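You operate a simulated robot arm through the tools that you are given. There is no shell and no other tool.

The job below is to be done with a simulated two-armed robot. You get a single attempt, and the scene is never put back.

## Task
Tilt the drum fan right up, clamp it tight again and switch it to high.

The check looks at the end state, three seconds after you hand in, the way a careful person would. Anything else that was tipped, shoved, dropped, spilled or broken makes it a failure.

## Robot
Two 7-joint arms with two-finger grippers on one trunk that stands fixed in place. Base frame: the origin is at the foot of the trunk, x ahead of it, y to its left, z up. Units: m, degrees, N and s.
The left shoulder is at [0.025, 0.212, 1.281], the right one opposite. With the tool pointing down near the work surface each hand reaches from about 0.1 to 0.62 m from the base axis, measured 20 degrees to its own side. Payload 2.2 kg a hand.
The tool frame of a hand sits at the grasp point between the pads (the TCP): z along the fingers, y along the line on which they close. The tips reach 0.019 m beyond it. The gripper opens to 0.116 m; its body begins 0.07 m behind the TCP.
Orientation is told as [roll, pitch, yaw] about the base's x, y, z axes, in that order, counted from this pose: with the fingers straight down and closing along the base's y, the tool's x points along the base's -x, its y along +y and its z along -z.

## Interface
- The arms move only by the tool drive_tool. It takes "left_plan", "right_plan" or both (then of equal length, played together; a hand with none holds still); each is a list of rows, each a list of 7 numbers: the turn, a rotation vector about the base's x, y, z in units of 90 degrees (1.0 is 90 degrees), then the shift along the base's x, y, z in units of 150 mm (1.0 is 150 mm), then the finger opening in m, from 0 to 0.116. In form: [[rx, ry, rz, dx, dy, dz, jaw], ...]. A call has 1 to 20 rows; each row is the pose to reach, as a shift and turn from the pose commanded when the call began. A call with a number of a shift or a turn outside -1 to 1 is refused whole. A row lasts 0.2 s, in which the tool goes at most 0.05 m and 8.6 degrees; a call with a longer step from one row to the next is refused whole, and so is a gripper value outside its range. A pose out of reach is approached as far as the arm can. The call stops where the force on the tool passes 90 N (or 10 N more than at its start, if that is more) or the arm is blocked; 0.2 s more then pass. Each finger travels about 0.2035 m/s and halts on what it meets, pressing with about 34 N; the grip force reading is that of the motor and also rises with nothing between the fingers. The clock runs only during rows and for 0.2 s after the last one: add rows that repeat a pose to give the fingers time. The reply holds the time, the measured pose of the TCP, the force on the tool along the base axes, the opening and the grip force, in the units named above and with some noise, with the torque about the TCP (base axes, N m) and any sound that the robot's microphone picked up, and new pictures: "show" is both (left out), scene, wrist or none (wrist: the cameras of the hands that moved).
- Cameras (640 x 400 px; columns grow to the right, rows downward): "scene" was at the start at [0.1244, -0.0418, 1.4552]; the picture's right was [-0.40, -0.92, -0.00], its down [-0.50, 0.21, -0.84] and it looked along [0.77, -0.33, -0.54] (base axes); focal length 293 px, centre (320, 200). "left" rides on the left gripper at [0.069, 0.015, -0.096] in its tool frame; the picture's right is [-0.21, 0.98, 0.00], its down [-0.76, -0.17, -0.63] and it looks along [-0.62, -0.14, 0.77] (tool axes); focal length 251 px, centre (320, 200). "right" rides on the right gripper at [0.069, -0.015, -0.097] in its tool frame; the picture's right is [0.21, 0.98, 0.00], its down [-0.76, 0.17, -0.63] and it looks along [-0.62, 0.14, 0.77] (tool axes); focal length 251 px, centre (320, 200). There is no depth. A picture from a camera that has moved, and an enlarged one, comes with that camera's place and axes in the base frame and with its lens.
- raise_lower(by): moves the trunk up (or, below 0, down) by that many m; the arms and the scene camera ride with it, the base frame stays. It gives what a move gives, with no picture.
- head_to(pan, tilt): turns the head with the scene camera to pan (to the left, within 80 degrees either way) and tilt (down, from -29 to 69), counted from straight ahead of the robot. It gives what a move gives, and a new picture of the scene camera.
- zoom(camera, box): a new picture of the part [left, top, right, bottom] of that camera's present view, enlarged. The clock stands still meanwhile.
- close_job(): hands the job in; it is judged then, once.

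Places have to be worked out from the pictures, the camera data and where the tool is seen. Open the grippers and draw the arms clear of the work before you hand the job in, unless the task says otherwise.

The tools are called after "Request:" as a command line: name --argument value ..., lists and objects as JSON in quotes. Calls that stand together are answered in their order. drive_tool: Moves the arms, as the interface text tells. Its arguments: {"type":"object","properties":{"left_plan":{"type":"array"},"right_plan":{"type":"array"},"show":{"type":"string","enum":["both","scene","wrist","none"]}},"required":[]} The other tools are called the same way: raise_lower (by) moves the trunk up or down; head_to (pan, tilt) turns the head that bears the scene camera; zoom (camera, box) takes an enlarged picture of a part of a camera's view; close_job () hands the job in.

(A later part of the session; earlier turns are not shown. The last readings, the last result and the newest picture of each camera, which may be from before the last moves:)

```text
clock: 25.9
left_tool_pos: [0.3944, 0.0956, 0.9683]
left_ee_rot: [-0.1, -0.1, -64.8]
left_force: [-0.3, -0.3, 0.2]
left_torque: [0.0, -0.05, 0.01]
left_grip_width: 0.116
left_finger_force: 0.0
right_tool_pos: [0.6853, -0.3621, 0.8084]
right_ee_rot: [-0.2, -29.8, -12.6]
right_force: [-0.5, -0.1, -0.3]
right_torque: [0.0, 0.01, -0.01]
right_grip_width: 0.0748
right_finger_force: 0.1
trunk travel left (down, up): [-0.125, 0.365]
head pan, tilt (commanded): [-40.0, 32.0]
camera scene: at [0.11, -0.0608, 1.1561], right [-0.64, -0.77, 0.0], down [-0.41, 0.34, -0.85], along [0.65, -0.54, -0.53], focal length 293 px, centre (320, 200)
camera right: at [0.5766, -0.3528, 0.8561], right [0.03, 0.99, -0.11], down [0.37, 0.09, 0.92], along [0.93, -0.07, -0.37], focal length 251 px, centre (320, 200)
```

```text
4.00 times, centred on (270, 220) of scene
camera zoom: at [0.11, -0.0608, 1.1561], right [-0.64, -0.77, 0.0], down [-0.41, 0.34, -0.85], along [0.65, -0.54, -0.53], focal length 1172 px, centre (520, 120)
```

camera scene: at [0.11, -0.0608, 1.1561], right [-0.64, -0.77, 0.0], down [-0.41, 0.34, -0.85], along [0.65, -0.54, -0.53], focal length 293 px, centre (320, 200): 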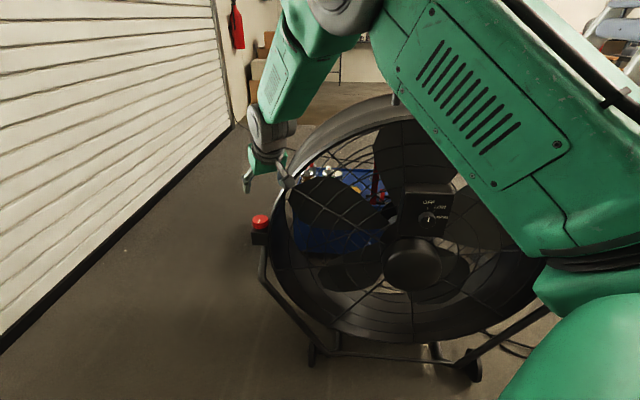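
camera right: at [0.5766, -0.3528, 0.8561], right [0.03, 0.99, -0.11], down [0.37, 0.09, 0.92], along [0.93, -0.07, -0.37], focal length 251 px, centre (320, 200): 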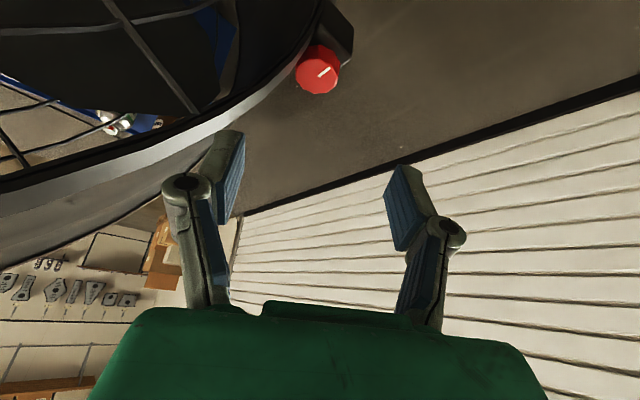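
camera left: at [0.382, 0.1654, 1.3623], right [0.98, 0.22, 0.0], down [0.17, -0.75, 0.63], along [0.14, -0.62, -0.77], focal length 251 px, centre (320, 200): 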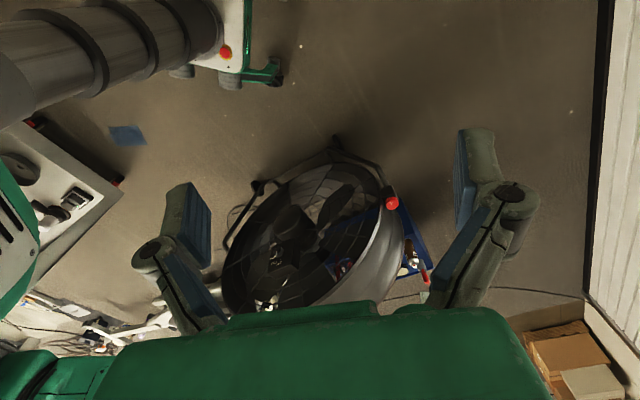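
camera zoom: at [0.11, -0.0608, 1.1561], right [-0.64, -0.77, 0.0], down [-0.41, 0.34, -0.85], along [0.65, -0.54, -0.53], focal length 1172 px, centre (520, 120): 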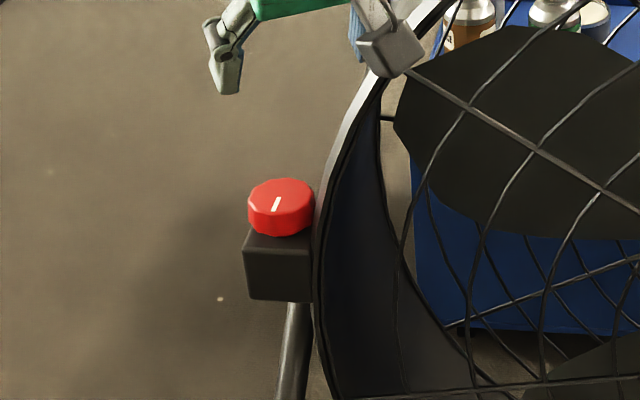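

Both cameras agree: the knob's top centre is at about [0.782, -0.3875, 0.633], roughly 51 mm wide and 20 mm tall. I'll back the hand up and out a little, then lower the trunk 0.11 m to gain reach.

Request:
drive_tool --right_plan '[[0, 0, 0, -0.15, 0.1, 0.2, 0.075], [0, 0, 0, -0.3, 0.2, 0.45, 0.075], [0, 0, 0, -0.4, 0.25, 0.7, 0.075], [0, 0, 0, -0.4, 0.25, 0.7, 0.075]]' --show "none"

Request:
raise_lower --by -0.11

Request:
head_to --pan -35 --tilt 28

```text
clock: 26.9
left_tool_pos: [0.3963, 0.0958, 0.965]
left_ee_rot: [-0.2, 0.0, -64.8]
left_force: [0.1, -0.4, -1.2]
left_torque: [-0.01, 0.0, 0.03]
left_grip_width: 0.116
left_finger_force: 0.1
right_tool_pos: [0.627, -0.3257, 0.9124]
right_ee_rot: [-0.2, -29.7, -12.6]
right_force: [0.7, 0.2, 0.2]
right_torque: [-0.03, 0.02, -0.02]
right_grip_width: 0.0751
right_finger_force: 0.1
trunk travel left (down, up): [-0.125, 0.365]
head pan, tilt (commanded): [-40.0, 32.0]
```

```text
clock: 28.3
left_tool_pos: [0.3956, 0.0947, 0.8575]
left_ee_rot: [-0.1, -0.2, -64.9]
left_force: [0.5, -0.4, -0.7]
left_torque: [0.01, -0.03, 0.02]
left_grip_width: 0.116
left_finger_force: 0.1
right_tool_pos: [0.6264, -0.3249, 0.8032]
right_ee_rot: [-0.1, -29.8, -12.7]
right_force: [0.3, 0.9, -0.4]
right_torque: [0.0, 0.01, 0.0]
right_grip_width: 0.0751
right_finger_force: 0.0
trunk travel left (down, up): [-0.015, 0.475]
head pan, tilt (commanded): [-40.0, 32.0]
```

```text
clock: 29.0
left_tool_pos: [0.3952, 0.0948, 0.8567]
left_ee_rot: [-0.2, -0.1, -64.8]
left_force: [-0.8, -0.9, -0.8]
left_torque: [0.02, 0.0, 0.0]
left_grip_width: 0.1161
left_finger_force: 0.0
right_tool_pos: [0.6265, -0.3255, 0.8013]
right_ee_rot: [0.0, -29.9, -12.6]
right_force: [-0.7, 0.0, -0.2]
right_torque: [-0.02, -0.01, -0.03]
right_grip_width: 0.0753
right_finger_force: 0.0
trunk travel left (down, up): [-0.015, 0.475]
head pan, tilt (commanded): [-35.0, 28.0]
camera scene: at [0.1157, -0.0549, 1.0524], right [-0.57, -0.82, 0.0], down [-0.39, 0.27, -0.88], along [0.72, -0.51, -0.47], focal length 293 px, centre (320, 200)
```

scene: 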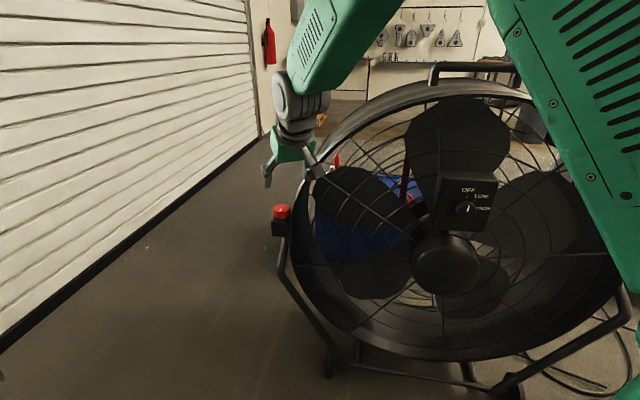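

I have a clear view of the fan now: the knob is at left, the dial points to OFF and the handle is on top. I'll go to a pre-grasp pose about 8 cm back from the knob, yawed to come from the front of the fan so the palm stays clear of the rim.

Request:
drive_tool --right_plan '[[-0.0053, -0.0106, -0.061, 0.1, 0, 0, 0.07], [-0.0106, -0.0212, -0.122, 0.25, -0.03, 0, 0.066], [-0.016, -0.0319, -0.182, 0.4, -0.06, -0.15, 0.066], [-0.0213, -0.0425, -0.243, 0.55, -0.1, -0.35, 0.066], [-0.0266, -0.0531, -0.304, 0.74, -0.167, -0.5, 0.066], [-0.0266, -0.0531, -0.304, 0.74, -0.167, -0.667, 0.066], [-0.0266, -0.0531, -0.304, 0.74, -0.167, -0.667, 0.066]]' --show "both"

Request:
zoom --camera "right" --box '[220, 50, 420, 175]'

Request:
zoom --camera "scene" --box '[240, 130, 340, 250]'

```text
clock: 30.6
left_tool_pos: [0.3952, 0.0952, 0.8569]
left_ee_rot: [-0.3, -0.1, -64.7]
left_force: [0.5, 0.1, -0.2]
left_torque: [0.02, 0.01, 0.01]
left_grip_width: 0.1161
left_finger_force: 0.0
right_tool_pos: [0.7355, -0.3503, 0.7011]
right_ee_rot: [-0.2, -35.2, -40.0]
right_force: [-0.7, -0.2, 0.7]
right_torque: [-0.03, -0.01, 0.03]
right_grip_width: 0.0658
right_finger_force: 0.1
trunk travel left (down, up): [-0.015, 0.475]
head pan, tilt (commanded): [-35.0, 28.0]
camera scene: at [0.1165, -0.0546, 1.0524], right [-0.57, -0.82, 0.0], down [-0.39, 0.27, -0.88], along [0.72, -0.51, -0.47], focal length 293 px, centre (320, 200)
camera right: at [0.6413, -0.2888, 0.7384], right [0.49, 0.86, -0.13], down [0.3, -0.04, 0.95], along [0.81, -0.51, -0.28], focal length 251 px, centre (320, 200)
```

scene: 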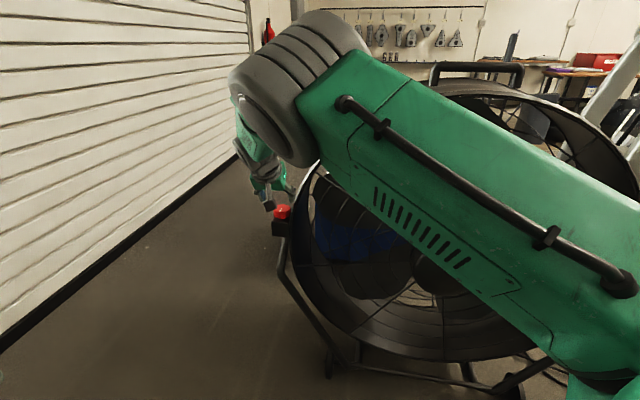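
right: 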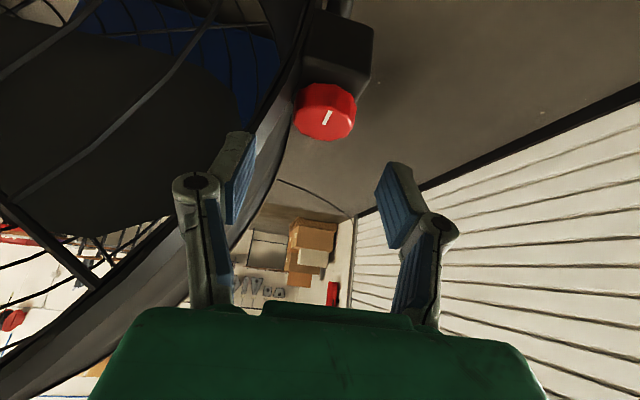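

```text
3.20 times, centred on (320, 112) of right
camera zoom: at [0.6413, -0.2888, 0.7384], right [0.49, 0.86, -0.13], down [0.3, -0.04, 0.95], along [0.81, -0.51, -0.28], focal length 805 px, centre (320, 480)
```

zoom: 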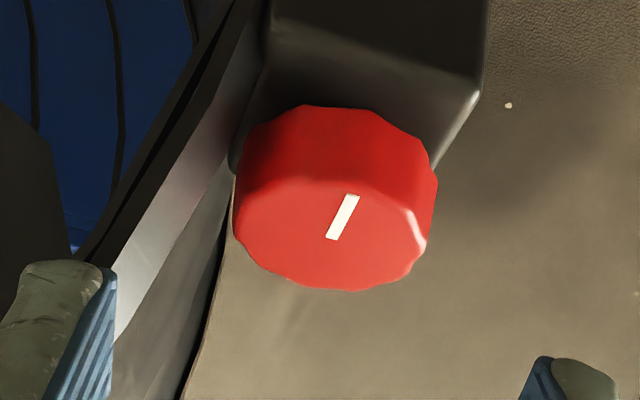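

```text
3.33 times, centred on (290, 190) of scene
camera zoom: at [0.1165, -0.0546, 1.0524], right [-0.57, -0.82, 0.0], down [-0.39, 0.27, -0.88], along [0.72, -0.51, -0.47], focal length 976 px, centre (420, 233)
```

zoom: 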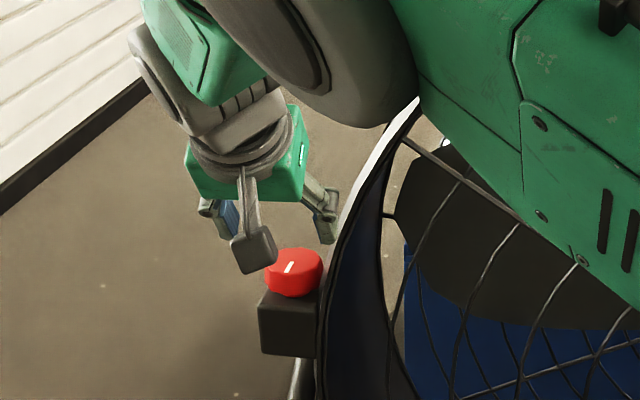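

The gap between knob and drum side looks very small, so I need the finger thickness. I'll zoom in on the fingertips and the gap.

Request:
zoom --camera "right" --box '[160, 110, 280, 185]'

Request:
zoom --camera "right" --box '[360, 140, 480, 215]'

Request:
zoom --camera "scene" --box '[255, 160, 315, 215]'

Request:
zoom --camera "left" --box '[300, 80, 480, 300]'

```text
5.33 times, centred on (220, 148) of right
camera zoom: at [0.6413, -0.2888, 0.7384], right [0.49, 0.86, -0.13], down [0.3, -0.04, 0.95], along [0.81, -0.51, -0.28], focal length 1341 px, centre (853, 480)
```

zoom: 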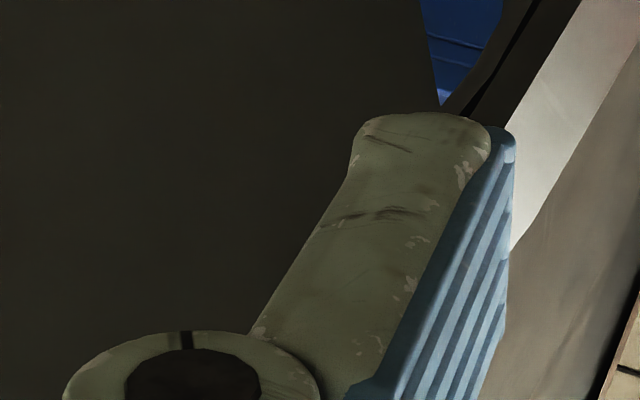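

```text
5.33 times, centred on (420, 178) of right
camera zoom: at [0.6413, -0.2888, 0.7384], right [0.49, 0.86, -0.13], down [0.3, -0.04, 0.95], along [0.81, -0.51, -0.28], focal length 1341 px, centre (-213, 320)
```

zoom: 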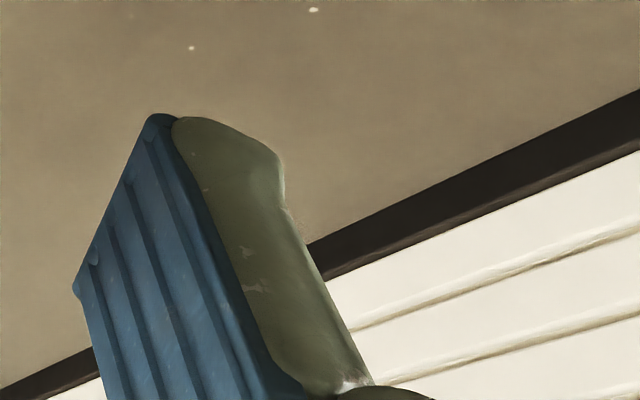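

```text
7.27 times, centred on (285, 188) of scene
camera zoom: at [0.1165, -0.0546, 1.0524], right [-0.57, -0.82, 0.0], down [-0.39, 0.27, -0.88], along [0.72, -0.51, -0.47], focal length 2130 px, centre (574, 291)
```

zoom: 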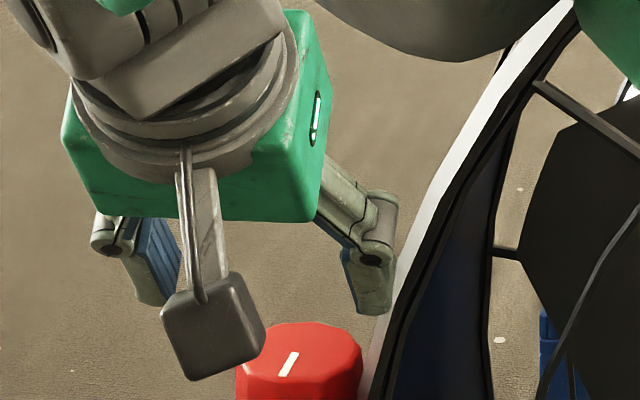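

```text
1.82 times, centred on (390, 190) of left
camera zoom: at [0.3808, 0.1647, 0.9528], right [0.98, 0.22, 0.0], down [0.17, -0.75, 0.63], along [0.14, -0.62, -0.77], focal length 457 px, centre (193, 218)
```

zoom: 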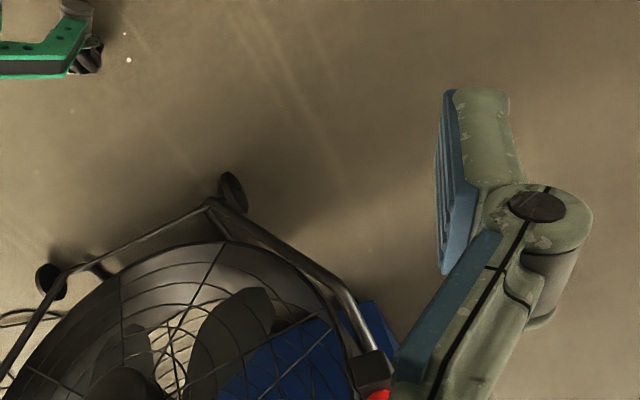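

The finger is about 15 mm thick, and only 7–11 mm lies between the knob and the drum, so it can't be pinched from here. Instead I'll close the gripper and dial the knob from above, pressing one fingertip corner on its top near the edge and orbiting. First I'll go above the back edge of the knob with a slight roll.

Request:
drive_tool --right_plan '[[0.03, -0.025, 0, 0.1, -0.05, 0.1, 0.03], [0.06, -0.05, 0, 0.2, -0.1, 0.1, 0.0], [0.0851, -0.0714, 0, 0.3, -0.17, 0.05, 0.0], [0.0851, -0.0714, 0, 0.429, -0.262, -0.05, 0.0], [0.0851, -0.0714, 0, 0.429, -0.262, -0.107, 0.0], [0.0851, -0.0714, 0, 0.429, -0.262, -0.107, 0.0]]' --show "both"

Request:
zoom --camera "right" --box '[220, 80, 420, 205]'

Request:
zoom --camera "scene" --box '[240, 150, 340, 250]'

```text
clock: 32.0
left_tool_pos: [0.3963, 0.0947, 0.857]
left_ee_rot: [-0.2, -0.1, -64.8]
left_force: [0.3, 0.4, 0.6]
left_torque: [-0.01, 0.01, 0.03]
left_grip_width: 0.1164
left_finger_force: 0.0
right_tool_pos: [0.8008, -0.3909, 0.6848]
right_ee_rot: [11.9, -34.5, -46.9]
right_force: [-0.5, -0.3, 0.7]
right_torque: [0.04, 0.0, -0.04]
right_grip_width: 0.0
right_finger_force: 28.8
trunk travel left (down, up): [-0.015, 0.475]
head pan, tilt (commanded): [-35.0, 28.0]
camera scene: at [0.1167, -0.0547, 1.0523], right [-0.57, -0.82, 0.0], down [-0.39, 0.27, -0.88], along [0.72, -0.51, -0.47], focal length 293 px, centre (320, 200)
camera right: at [0.7012, -0.335, 0.7202], right [0.5, 0.87, 0.05], down [0.2, -0.16, 0.97], along [0.84, -0.47, -0.25], focal length 251 px, centre (320, 200)
```

scene: 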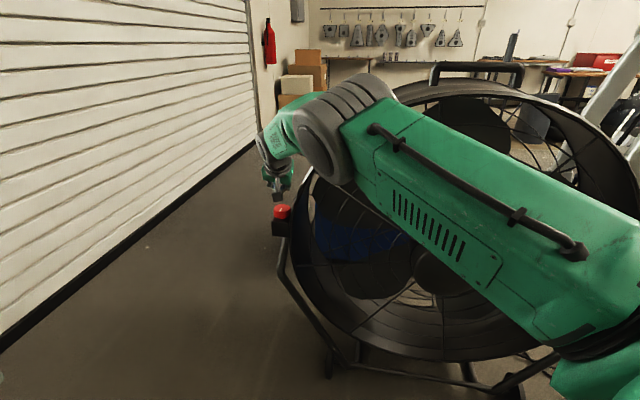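
right: 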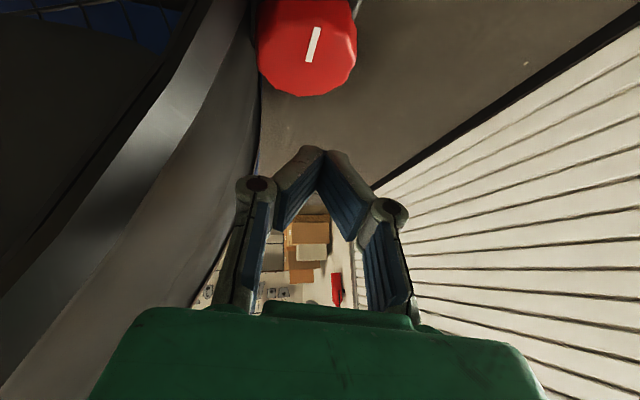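

```text
3.20 times, centred on (320, 142) of right
camera zoom: at [0.7012, -0.335, 0.7202], right [0.5, 0.87, 0.05], down [0.2, -0.16, 0.97], along [0.84, -0.47, -0.25], focal length 805 px, centre (320, 384)
```

zoom: 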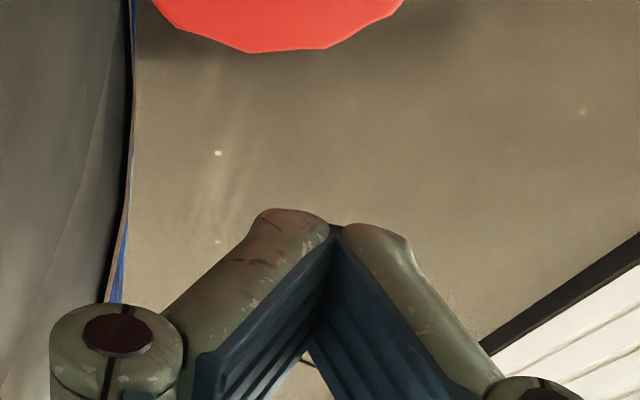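

```text
4.00 times, centred on (290, 200) of scene
camera zoom: at [0.1167, -0.0547, 1.0523], right [-0.57, -0.82, 0.0], down [-0.39, 0.27, -0.88], along [0.72, -0.51, -0.47], focal length 1172 px, centre (440, 200)
```

zoom: 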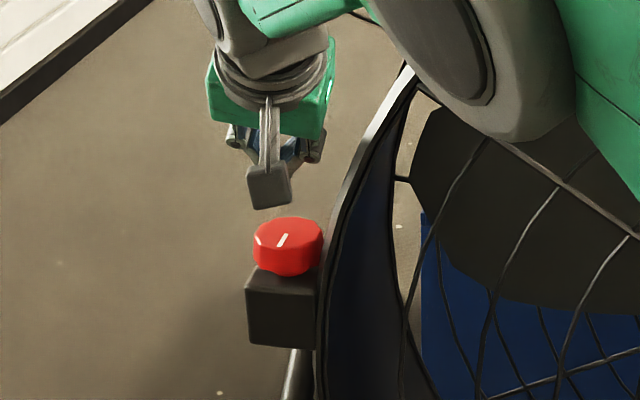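

Closed, the fingertips form a narrow V, which suits dialing. The tip is about 37 mm above the back edge of the knob; I'll descend gently to find contact.

Request:
drive_tool --right_plan '[[0, 0, 0, -0.01, 0.01, -0.1, 0.0], [0, 0, 0, -0.01, 0.01, -0.18, 0.0], [0, 0, 0, -0.01, 0.01, -0.2, 0.0], [0, 0, 0, -0.01, 0.01, -0.22, 0.0], [0, 0, 0, -0.01, 0.01, -0.23, 0.0]]' --show "none"

Request:
zoom --camera "scene" --box '[250, 160, 330, 240]'

Request:
zoom --camera "right" --box '[220, 40, 420, 165]'

```text
clock: 33.2
left_tool_pos: [0.3953, 0.0944, 0.8571]
left_ee_rot: [-0.3, -0.1, -64.8]
left_force: [0.0, -0.7, 0.5]
left_torque: [-0.01, 0.01, 0.0]
left_grip_width: 0.1161
left_finger_force: 0.1
right_tool_pos: [0.7988, -0.3893, 0.6514]
right_ee_rot: [12.1, -34.5, -47.0]
right_force: [0.0, 0.1, 0.5]
right_torque: [0.0, 0.02, 0.02]
right_grip_width: 0.0
right_finger_force: 28.4
trunk travel left (down, up): [-0.015, 0.475]
head pan, tilt (commanded): [-35.0, 28.0]
```

```text
5.00 times, centred on (290, 200) of scene
camera zoom: at [0.1166, -0.0551, 1.0523], right [-0.57, -0.82, 0.0], down [-0.39, 0.27, -0.88], along [0.72, -0.51, -0.47], focal length 1464 px, centre (470, 200)
```

zoom: 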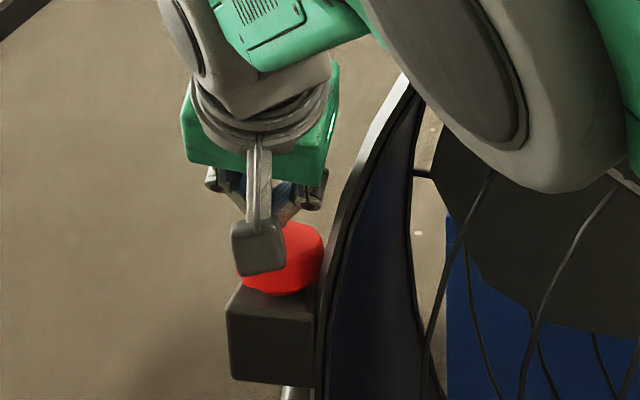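

```text
3.20 times, centred on (320, 102) of right
camera zoom: at [0.7, -0.3331, 0.6857], right [0.5, 0.87, 0.05], down [0.2, -0.16, 0.97], along [0.84, -0.47, -0.25], focal length 805 px, centre (320, 512)
```

zoom: 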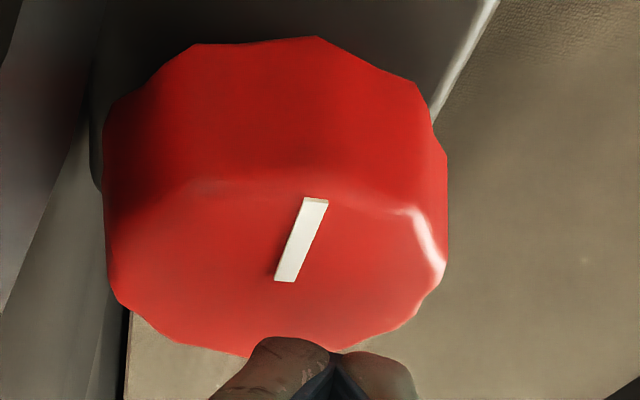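

The fingertip projects onto the knob top about 15 mm behind its axis and a few millimetres above it; the knob pointer currently faces the fan's front. I'll lower a few millimetres more until I feel contact.

Request:
drive_tool --right_plan '[[0, 0, 0, 0, 0, -0.013, 0.0], [0, 0, 0, 0, 0, -0.027, 0.0], [0, 0, 0, 0, 0, -0.04, 0.0]]' --show "none"

```text
clock: 34.0
left_tool_pos: [0.3954, 0.0949, 0.8578]
left_ee_rot: [-0.1, 0.0, -64.8]
left_force: [-0.9, 0.9, 0.3]
left_torque: [0.01, 0.0, 0.02]
left_grip_width: 0.1157
left_finger_force: 0.0
right_tool_pos: [0.8005, -0.3878, 0.6471]
right_ee_rot: [12.1, -34.8, -46.9]
right_force: [-1.7, -1.5, 7.0]
right_torque: [-0.04, 0.02, 0.0]
right_grip_width: 0.0
right_finger_force: 28.4
trunk travel left (down, up): [-0.015, 0.475]
head pan, tilt (commanded): [-35.0, 28.0]
```

I felt contact with 7 N at a small press. I'll press further, then orbit the tip counter-clockwise (loosening) around the knob axis through the first part of the arc and check the forces.

Request:
drive_tool --right_plan '[[0, 0, 0, 0, 0, -0.03, 0.0], [0, 0, 0, 0, 0, -0.06, 0.0], [0, 0, 0, 0, 0, -0.08, 0.0], [0, 0, 0, 0.006, 0.015, -0.08, 0.0], [0, 0, 0, 0.011, 0.03, -0.08, 0.0], [0, 0, 0, 0.013, 0.045, -0.08, 0.0], [0, 0, 0, 0.013, 0.059, -0.08, 0.0], [0, 0, 0, 0.011, 0.074, -0.08, 0.0], [0, 0, 0, 0.008, 0.089, -0.08, 0.0]]' --show "none"

Request:
zoom --camera "right" --box '[220, 40, 420, 165]'

```text
clock: 36.0
left_tool_pos: [0.3926, 0.0954, 0.8596]
left_ee_rot: [0.1, -0.2, -64.8]
left_force: [0.1, 0.7, -0.1]
left_torque: [0.02, 0.0, -0.01]
left_grip_width: 0.1161
left_finger_force: 0.1
right_tool_pos: [0.8014, -0.3775, 0.6474]
right_ee_rot: [12.7, -35.4, -47.3]
right_force: [-4.9, -22.4, 46.1]
right_torque: [-0.7, 0.17, 0.12]
right_grip_width: 0.0
right_finger_force: 28.6
trunk travel left (down, up): [-0.015, 0.475]
head pan, tilt (commanded): [-35.0, 28.0]
```

```text
3.20 times, centred on (320, 102) of right
camera zoom: at [0.7008, -0.3217, 0.6797], right [0.5, 0.87, 0.05], down [0.18, -0.16, 0.97], along [0.85, -0.47, -0.23], focal length 805 px, centre (320, 512)
```

zoom: 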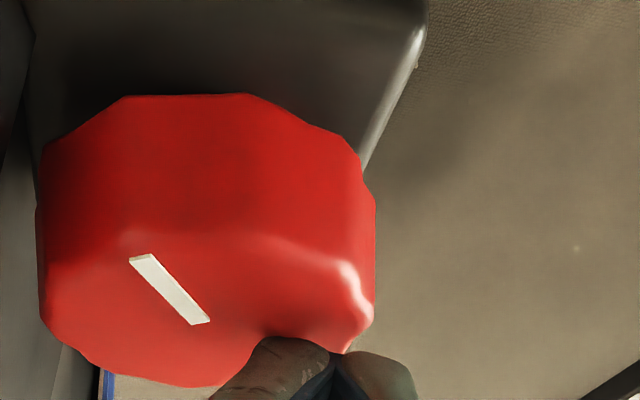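

The dialing works: the pointer has already turned about 38° counter-clockwise with 46 N of press and 22 N of drag. I'll carry on around the outer side of the knob.

Request:
drive_tool --right_plan '[[0, 0, 0, -0.006, 0.014, 0, 0], [0, 0, 0, -0.013, 0.026, 0, 0], [0, 0, 0, -0.022, 0.038, 0, 0], [0, 0, 0, -0.032, 0.049, 0, 0], [0, 0, 0, -0.044, 0.058, 0, 0], [0, 0, 0, -0.057, 0.065, 0, 0], [0, 0, 0, -0.071, 0.071, 0, 0], [0, 0, 0, -0.085, 0.075, 0, 0], [0, 0, 0, -0.1, 0.077, 0, 0], [0, 0, 0, -0.114, 0.078, 0, 0], [0, 0, 0, -0.129, 0.076, 0, 0], [0, 0, 0, -0.143, 0.073, 0, 0], [0, 0, 0, -0.157, 0.067, 0, 0], [0, 0, 0, -0.17, 0.06, 0, 0]]' --show "none"

Request:
zoom --camera "right" --box '[220, 40, 420, 165]'

Request:
zoom --camera "scene" --box '[240, 130, 400, 250]'

```text
clock: 39.0
left_tool_pos: [0.3927, 0.0975, 0.8579]
left_ee_rot: [-0.1, -0.2, -64.7]
left_force: [0.6, 0.8, -0.2]
left_torque: [0.01, 0.0, -0.01]
left_grip_width: 0.1158
left_finger_force: 0.1
right_tool_pos: [0.779, -0.3646, 0.6473]
right_ee_rot: [13.1, -35.6, -47.3]
right_force: [13.2, -9.7, 41.2]
right_torque: [-0.38, -0.28, 0.19]
right_grip_width: 0.0001
right_finger_force: 28.4
trunk travel left (down, up): [-0.015, 0.475]
head pan, tilt (commanded): [-35.0, 28.0]
```

```text
3.20 times, centred on (320, 102) of right
camera zoom: at [0.6787, -0.3089, 0.6792], right [0.49, 0.87, 0.05], down [0.17, -0.16, 0.97], along [0.85, -0.47, -0.23], focal length 805 px, centre (320, 512)
```

zoom: 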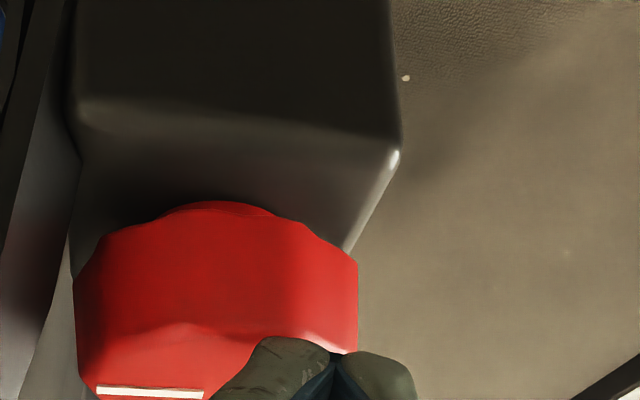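

```text
3.33 times, centred on (320, 190) of scene
camera zoom: at [0.1108, -0.0528, 1.0534], right [-0.57, -0.82, 0.0], down [-0.38, 0.27, -0.88], along [0.72, -0.51, -0.47], focal length 976 px, centre (320, 233)
```

zoom: 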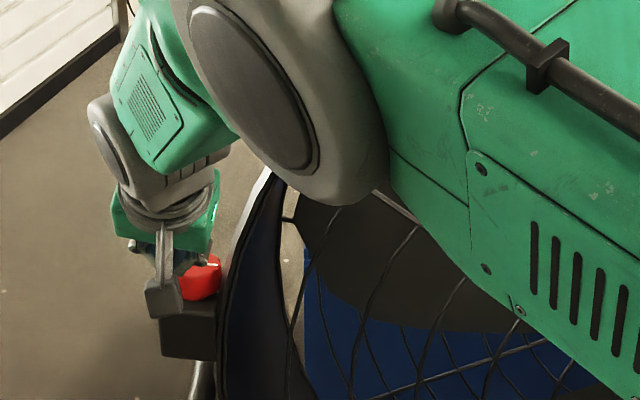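

The pointer has now turned about 100° in total, while the tip moved further than that. I'll orbit a little more to see whether it is at a stop.

Request:
drive_tool --right_plan '[[0, 0, 0, -0.008, -0.006, 0, 0], [0, 0, 0, -0.015, -0.013, 0, 0], [0, 0, 0, -0.022, -0.02, 0, 0], [0, 0, 0, -0.029, -0.03, 0, 0], [0, 0, 0, -0.036, -0.041, 0, 0], [0, 0, 0, -0.043, -0.053, 0, 0]]' --show "none"

Request:
zoom --camera "right" --box '[220, 60, 420, 185]'

```text
clock: 40.4
left_tool_pos: [0.393, 0.0996, 0.8579]
left_ee_rot: [-0.1, -0.5, -64.8]
left_force: [0.2, -0.5, 0.2]
left_torque: [-0.01, -0.03, -0.01]
left_grip_width: 0.116
left_finger_force: 0.1
right_tool_pos: [0.7698, -0.3683, 0.6452]
right_ee_rot: [12.5, -35.1, -47.1]
right_force: [-10.4, 20.0, 40.2]
right_torque: [0.08, 0.19, 0.14]
right_grip_width: 0.0001
right_finger_force: 28.6
trunk travel left (down, up): [-0.015, 0.475]
head pan, tilt (commanded): [-35.0, 28.0]
```

```text
3.20 times, centred on (320, 122) of right
camera zoom: at [0.6698, -0.3119, 0.678], right [0.49, 0.87, 0.05], down [0.18, -0.16, 0.97], along [0.85, -0.47, -0.24], focal length 805 px, centre (320, 448)
```

zoom: 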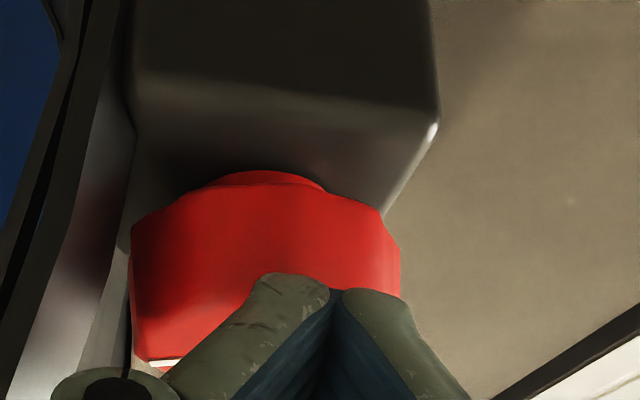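

The tip has reached the front edge of the knob. I'll lift off and look at the pointer and whether the drum has moved.

Request:
drive_tool --right_plan '[[0, 0, 0, 0, 0.01, 0.15, 0], [0, 0, 0, -0.1, 0.05, 0.4, 0], [0, 0, 0, -0.2, 0.1, 0.6, 0], [0, 0, 0, -0.3, 0.1, 0.7, 0]]' --show "both"

Request:
zoom --camera "right" --box '[220, 30, 420, 155]'

Request:
zoom --camera "scene" --box '[240, 150, 340, 250]'

```text
clock: 41.4
left_tool_pos: [0.3948, 0.0956, 0.8574]
left_ee_rot: [-0.2, -0.2, -64.7]
left_force: [-1.2, 0.4, -0.5]
left_torque: [0.01, -0.01, -0.01]
left_grip_width: 0.1161
left_finger_force: 0.1
right_tool_pos: [0.7229, -0.3596, 0.7393]
right_ee_rot: [11.9, -34.6, -46.9]
right_force: [0.2, -0.9, 0.4]
right_torque: [0.04, 0.0, 0.04]
right_grip_width: 0.0
right_finger_force: 28.1
trunk travel left (down, up): [-0.015, 0.475]
head pan, tilt (commanded): [-35.0, 28.0]
camera scene: at [0.1155, -0.0518, 1.0526], right [-0.57, -0.82, 0.0], down [-0.39, 0.27, -0.88], along [0.72, -0.51, -0.47], focal length 293 px, centre (320, 200)
camera right: at [0.6238, -0.3038, 0.7743], right [0.5, 0.87, 0.04], down [0.2, -0.16, 0.97], along [0.84, -0.47, -0.25], focal length 251 px, centre (320, 200)
```

scene: 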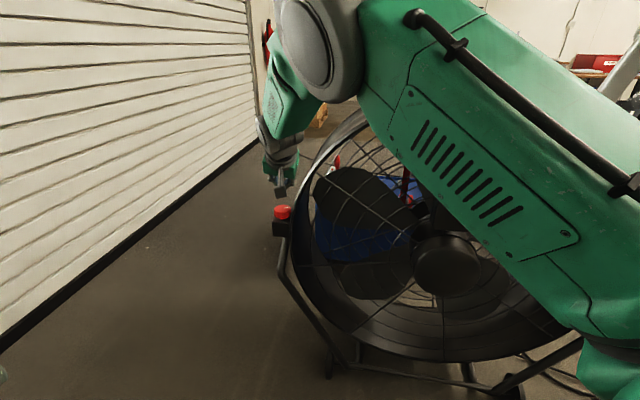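
right: 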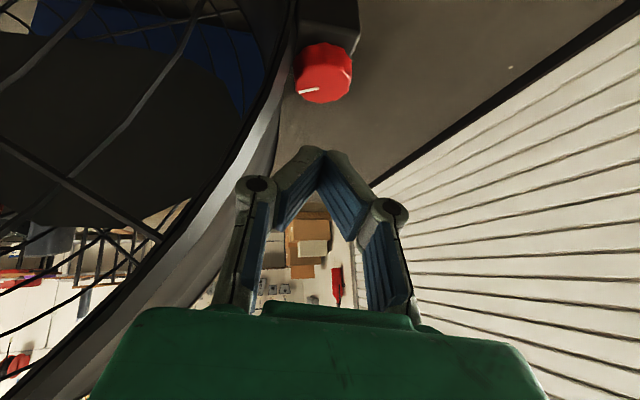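

```text
3.20 times, centred on (320, 92) of right
camera zoom: at [0.6238, -0.3038, 0.7743], right [0.5, 0.87, 0.04], down [0.2, -0.16, 0.97], along [0.84, -0.47, -0.25], focal length 805 px, centre (320, 544)
```

zoom: 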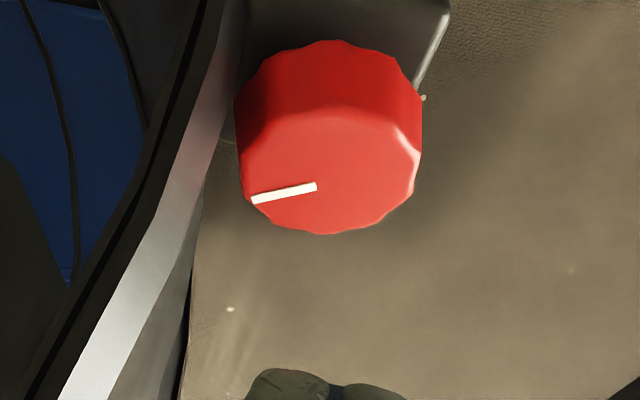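

```text
4.00 times, centred on (290, 200) of scene
camera zoom: at [0.1155, -0.0518, 1.0526], right [-0.57, -0.82, 0.0], down [-0.39, 0.27, -0.88], along [0.72, -0.51, -0.47], focal length 1172 px, centre (440, 200)
```

zoom: 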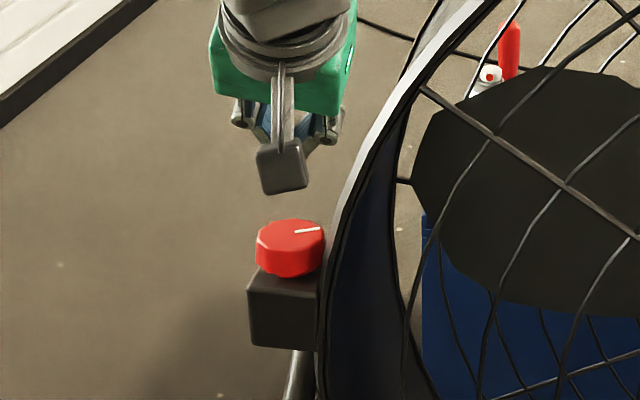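

The pointer has turned roughly 120° counter-clockwise and the drum has not moved. I'll make another loosening stroke, placing the tip again behind the knob axis.

Request:
drive_tool --right_plan '[[0, 0, 0, 0.15, -0.05, 0, 0], [0, 0, 0, 0.33, -0.12, -0.05, 0], [0, 0, 0, 0.487, -0.224, -0.2, 0], [0, 0, 0, 0.487, -0.224, -0.4, 0], [0, 0, 0, 0.487, -0.224, -0.55, 0], [0, 0, 0, 0.487, -0.224, -0.62, 0], [0, 0, 0, 0.487, -0.224, -0.66, 0], [0, 0, 0, 0.487, -0.224, -0.7, 0]]' --show "none"

Request:
zoom --camera "right" --box '[220, 40, 420, 165]'

```text
clock: 43.2
left_tool_pos: [0.3927, 0.0984, 0.8592]
left_ee_rot: [-0.1, -0.3, -64.8]
left_force: [-0.4, 0.3, -0.1]
left_torque: [0.01, 0.02, 0.0]
left_grip_width: 0.1161
left_finger_force: 0.0
right_tool_pos: [0.7982, -0.3923, 0.6475]
right_ee_rot: [12.5, -35.5, -47.2]
right_force: [-6.6, -4.4, 39.7]
right_torque: [-0.25, 0.15, -0.05]
right_grip_width: 0.0
right_finger_force: 28.5
trunk travel left (down, up): [-0.015, 0.475]
head pan, tilt (commanded): [-35.0, 28.0]
```

```text
3.20 times, centred on (320, 102) of right
camera zoom: at [0.6976, -0.336, 0.6796], right [0.5, 0.87, 0.05], down [0.18, -0.16, 0.97], along [0.85, -0.47, -0.23], focal length 805 px, centre (320, 512)
```

zoom: 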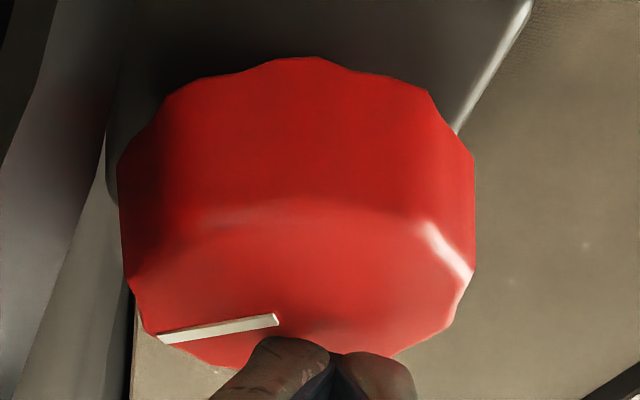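

The tip is seated with 40 N of press. I'll do the second counter-clockwise orbit.

Request:
drive_tool --right_plan '[[0, 0, 0, 0.0, 0.0, -0.015, 0], [0, 0, 0, 0.021, 0.021, -0.02, 0], [0, 0, 0, 0.035, 0.047, -0.02, 0], [0, 0, 0, 0.043, 0.075, -0.02, 0], [0, 0, 0, 0.042, 0.105, -0.02, 0], [0, 0, 0, 0.034, 0.133, -0.02, 0], [0, 0, 0, 0.019, 0.159, -0.02, 0], [0, 0, 0, -0.002, 0.18, -0.02, 0]]' --show "none"

Request:
zoom --camera "right" --box '[220, 40, 420, 165]'

```text
clock: 45.0
left_tool_pos: [0.3944, 0.096, 0.8584]
left_ee_rot: [0.0, -0.3, -64.8]
left_force: [-0.8, 0.5, 1.0]
left_torque: [-0.05, -0.02, 0.02]
left_grip_width: 0.1159
left_finger_force: 0.0
right_tool_pos: [0.7994, -0.3666, 0.6466]
right_ee_rot: [13.2, -35.9, -47.5]
right_force: [11.6, -24.2, 47.4]
right_torque: [-0.77, -0.27, 0.07]
right_grip_width: 0.0
right_finger_force: 28.5
trunk travel left (down, up): [-0.015, 0.475]
head pan, tilt (commanded): [-35.0, 28.0]
```

```text
3.20 times, centred on (320, 102) of right
camera zoom: at [0.7002, -0.3118, 0.6786], right [0.5, 0.87, 0.05], down [0.17, -0.16, 0.97], along [0.85, -0.47, -0.22], focal length 805 px, centre (320, 512)
```

zoom: 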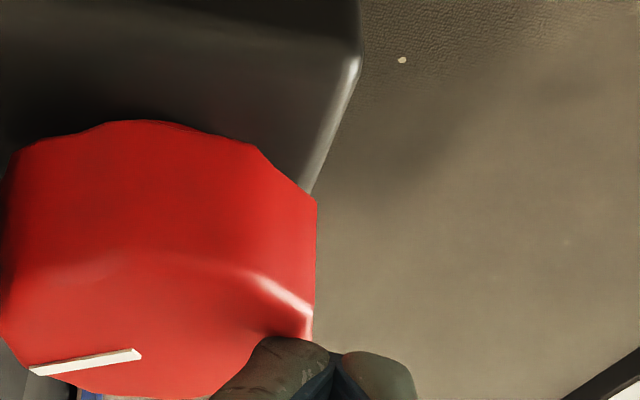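

The pointer did not move this time while the tip slipped at 27 N, so the knob is at its open stop after about 120°. I'll lift off and back away, then check the drum.

Request:
drive_tool --right_plan '[[0, 0, 0, 0, 0.01, 0.15, 0], [0, 0, 0, -0.1, 0.05, 0.4, 0], [0, 0, 0, -0.3, 0.1, 0.65, 0], [0, 0, 0, -0.55, 0.15, 0.85, 0], [0, 0, 0, -0.8, 0.2, 1.0, 0], [0, 0, 0, -0.8, 0.2, 1.0, 0]]' --show "scene"

```text
clock: 46.4
left_tool_pos: [0.3977, 0.0956, 0.8573]
left_ee_rot: [-0.1, -0.1, -64.8]
left_force: [0.2, 0.8, -0.4]
left_torque: [0.01, -0.02, -0.01]
left_grip_width: 0.1161
left_finger_force: 0.1
right_tool_pos: [0.6764, -0.3335, 0.7808]
right_ee_rot: [12.0, -34.3, -46.9]
right_force: [0.4, 0.0, 0.0]
right_torque: [0.01, 0.01, -0.01]
right_grip_width: 0.0
right_finger_force: 28.8
trunk travel left (down, up): [-0.015, 0.475]
head pan, tilt (commanded): [-35.0, 28.0]
camera scene: at [0.1165, -0.0546, 1.0522], right [-0.57, -0.82, 0.0], down [-0.39, 0.27, -0.88], along [0.72, -0.51, -0.47], focal length 293 px, centre (320, 200)
```

scene: 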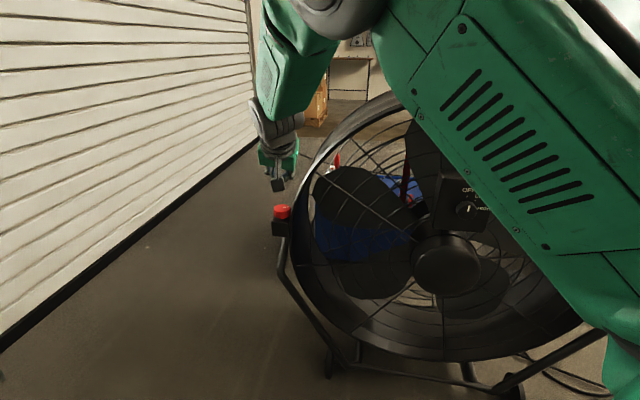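

The drum holds its position when loose. Now I'll retract in front of the fan, undo the roll and pitch the tool to nearly horizontal, pointing at the fan, ready to push on the top of the front rim.

Request:
drive_tool --right_plan '[[-0.03, 0.025, 0, -0.2, -0.02, 0.1, 0.02], [-0.06, 0.05, 0, -0.45, -0.04, 0.2, 0.05], [-0.0851, 0.0714, 0, -0.7, -0.07, 0.3, 0.05], [-0.0851, 0.0714, 0, -1.0, -0.1, 0.3, 0.05], [-0.0851, 0.0714, 0, -1.0, -0.1, 0.3, 0.05]]' --show "none"

Request:
drive_tool --right_plan '[[-0.053, -0.063, 0, -0.1, -0.06, 0.05, 0.05], [-0.107, -0.127, 0, -0.2, -0.12, 0.1, 0.05], [-0.16, -0.191, 0, -0.3, -0.18, 0.15, 0.05], [-0.214, -0.255, 0, -0.4, -0.24, 0.2, 0.05], [-0.268, -0.319, 0, -0.45, -0.29, 0.25, 0.05], [-0.3215, -0.383, 0, -0.5, -0.33, 0.3, 0.05], [-0.3215, -0.383, 0, -0.5, -0.33, 0.3, 0.05]]' --show "both"

```text
clock: 47.6
left_tool_pos: [0.3961, 0.0945, 0.8561]
left_ee_rot: [-0.2, -0.1, -64.7]
left_force: [-0.1, 0.3, -0.5]
left_torque: [-0.01, -0.01, -0.01]
left_grip_width: 0.1161
left_finger_force: 0.0
right_tool_pos: [0.5243, -0.3492, 0.8257]
right_ee_rot: [-0.1, -34.7, -40.0]
right_force: [0.1, 0.4, -0.7]
right_torque: [0.01, 0.01, 0.02]
right_grip_width: 0.0499
right_finger_force: 0.1
trunk travel left (down, up): [-0.015, 0.475]
head pan, tilt (commanded): [-35.0, 28.0]
```

```text
clock: 49.2
left_tool_pos: [0.3969, 0.097, 0.8572]
left_ee_rot: [-0.2, -0.2, -64.7]
left_force: [-0.7, -0.1, 0.0]
left_torque: [0.0, 0.0, 0.02]
left_grip_width: 0.1159
left_finger_force: 0.1
right_tool_pos: [0.4527, -0.3966, 0.8709]
right_ee_rot: [-0.5, -80.2, -39.7]
right_force: [-0.5, 0.7, 0.6]
right_torque: [-0.03, 0.03, 0.03]
right_grip_width: 0.0501
right_finger_force: 0.0
right hand out of reach, approached as far as the arm can: row 2, 3
trunk travel left (down, up): [-0.015, 0.475]
head pan, tilt (commanded): [-35.0, 28.0]
camera scene: at [0.1149, -0.0528, 1.0526], right [-0.57, -0.82, 0.0], down [-0.39, 0.27, -0.88], along [0.72, -0.51, -0.47], focal length 293 px, centre (320, 200)
camera right: at [0.3611, -0.3392, 0.8181], right [0.6, 0.77, -0.21], down [-0.27, 0.45, 0.85], along [0.75, -0.45, 0.48], focal length 251 px, centre (320, 200)
```

scene: 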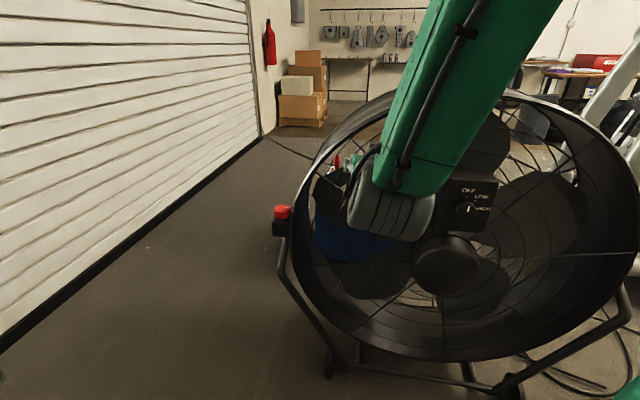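
right: 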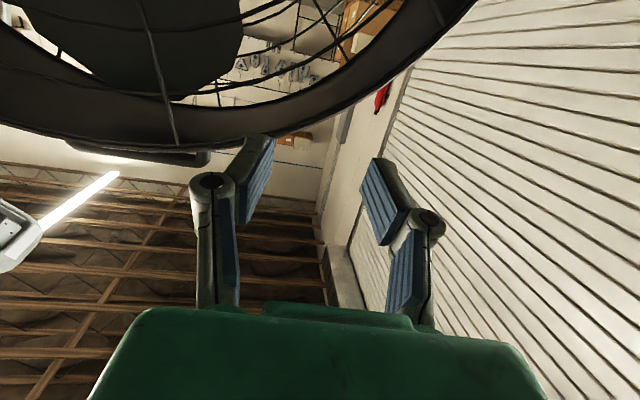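

The tool is now pitched forward in front of the fan, with the forearm coming down from above and clear. I'll raise the trunk to bring the hand level with the drum's top.

Request:
raise_lower --by 0.15

Request:
head_to --pan -45 --tilt 25

```text
clock: 51.0
left_tool_pos: [0.3964, 0.0949, 1.007]
left_ee_rot: [-0.2, -0.1, -64.8]
left_force: [0.2, -0.1, 0.9]
left_torque: [0.03, 0.04, -0.01]
left_grip_width: 0.1161
left_finger_force: 0.1
right_tool_pos: [0.452, -0.3997, 1.0199]
right_ee_rot: [-0.5, -80.1, -39.6]
right_force: [0.1, -0.3, -0.5]
right_torque: [0.0, 0.01, 0.05]
right_grip_width: 0.05
right_finger_force: 0.1
trunk travel left (down, up): [-0.165, 0.325]
head pan, tilt (commanded): [-35.0, 28.0]
```

```text
clock: 51.7
left_tool_pos: [0.3962, 0.0956, 1.0067]
left_ee_rot: [-0.1, -0.1, -64.8]
left_force: [0.1, -0.5, 0.3]
left_torque: [-0.01, -0.03, 0.01]
left_grip_width: 0.116
left_finger_force: 0.1
right_tool_pos: [0.4512, -0.3986, 1.0208]
right_ee_rot: [-0.4, -80.0, -39.7]
right_force: [1.1, 0.3, 0.8]
right_torque: [-0.03, -0.04, 0.0]
right_grip_width: 0.0499
right_finger_force: 0.0
trunk travel left (down, up): [-0.165, 0.325]
head pan, tilt (commanded): [-45.0, 25.0]
camera scene: at [0.1058, -0.0677, 1.2073], right [-0.71, -0.71, 0.0], down [-0.3, 0.3, -0.91], along [0.64, -0.64, -0.42], focal length 293 px, centre (320, 200)
```

scene: 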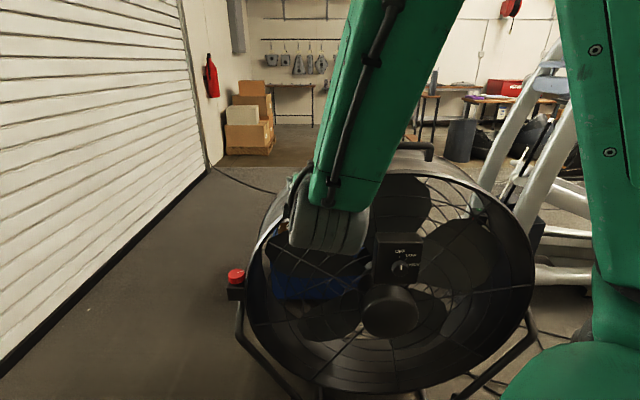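

The trunk is up and the tool is level with the drum's top. I'll approach the top of the front rim, stopping about 12 cm short to check the alignment.

Request:
drive_tool --right_plan '[[0, 0, 0, 0, -0.2, -0.05, 0.05], [0, 0, 0, 0, -0.4, -0.1, 0.05], [0, 0, 0, 0, -0.6, -0.2, 0.05], [0, 0, 0, 0, -0.8, -0.3, 0.05], [0, 0, 0, 0, -0.8, -0.3, 0.05]]' --show "both"

```text
clock: 52.9
left_tool_pos: [0.3965, 0.0932, 1.0067]
left_ee_rot: [-0.1, -0.1, -64.8]
left_force: [-0.2, 0.1, 0.2]
left_torque: [0.03, 0.03, -0.01]
left_grip_width: 0.1162
left_finger_force: 0.0
right_tool_pos: [0.4531, -0.5202, 0.9766]
right_ee_rot: [-0.2, -80.1, -39.9]
right_force: [-0.6, 0.8, 0.2]
right_torque: [-0.02, -0.02, 0.06]
right_grip_width: 0.0499
right_finger_force: 0.1
trunk travel left (down, up): [-0.165, 0.325]
head pan, tilt (commanded): [-45.0, 25.0]
camera scene: at [0.1058, -0.0692, 1.2073], right [-0.71, -0.71, 0.0], down [-0.3, 0.3, -0.9], along [0.64, -0.64, -0.43], focal length 293 px, centre (320, 200)
camera right: at [0.3613, -0.4629, 0.9229], right [0.6, 0.77, -0.21], down [-0.27, 0.45, 0.85], along [0.75, -0.46, 0.47], focal length 251 px, centre (320, 200)
```

scene: 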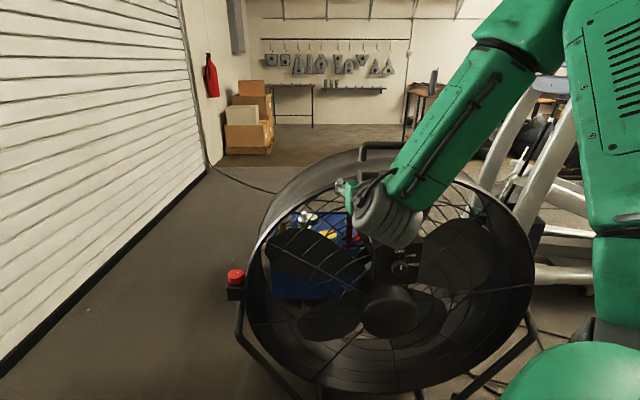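
right: 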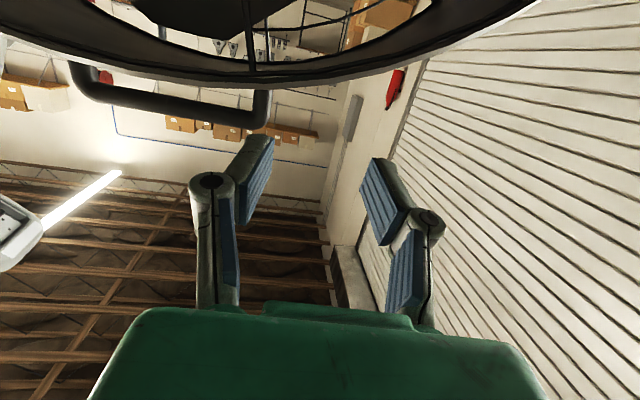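

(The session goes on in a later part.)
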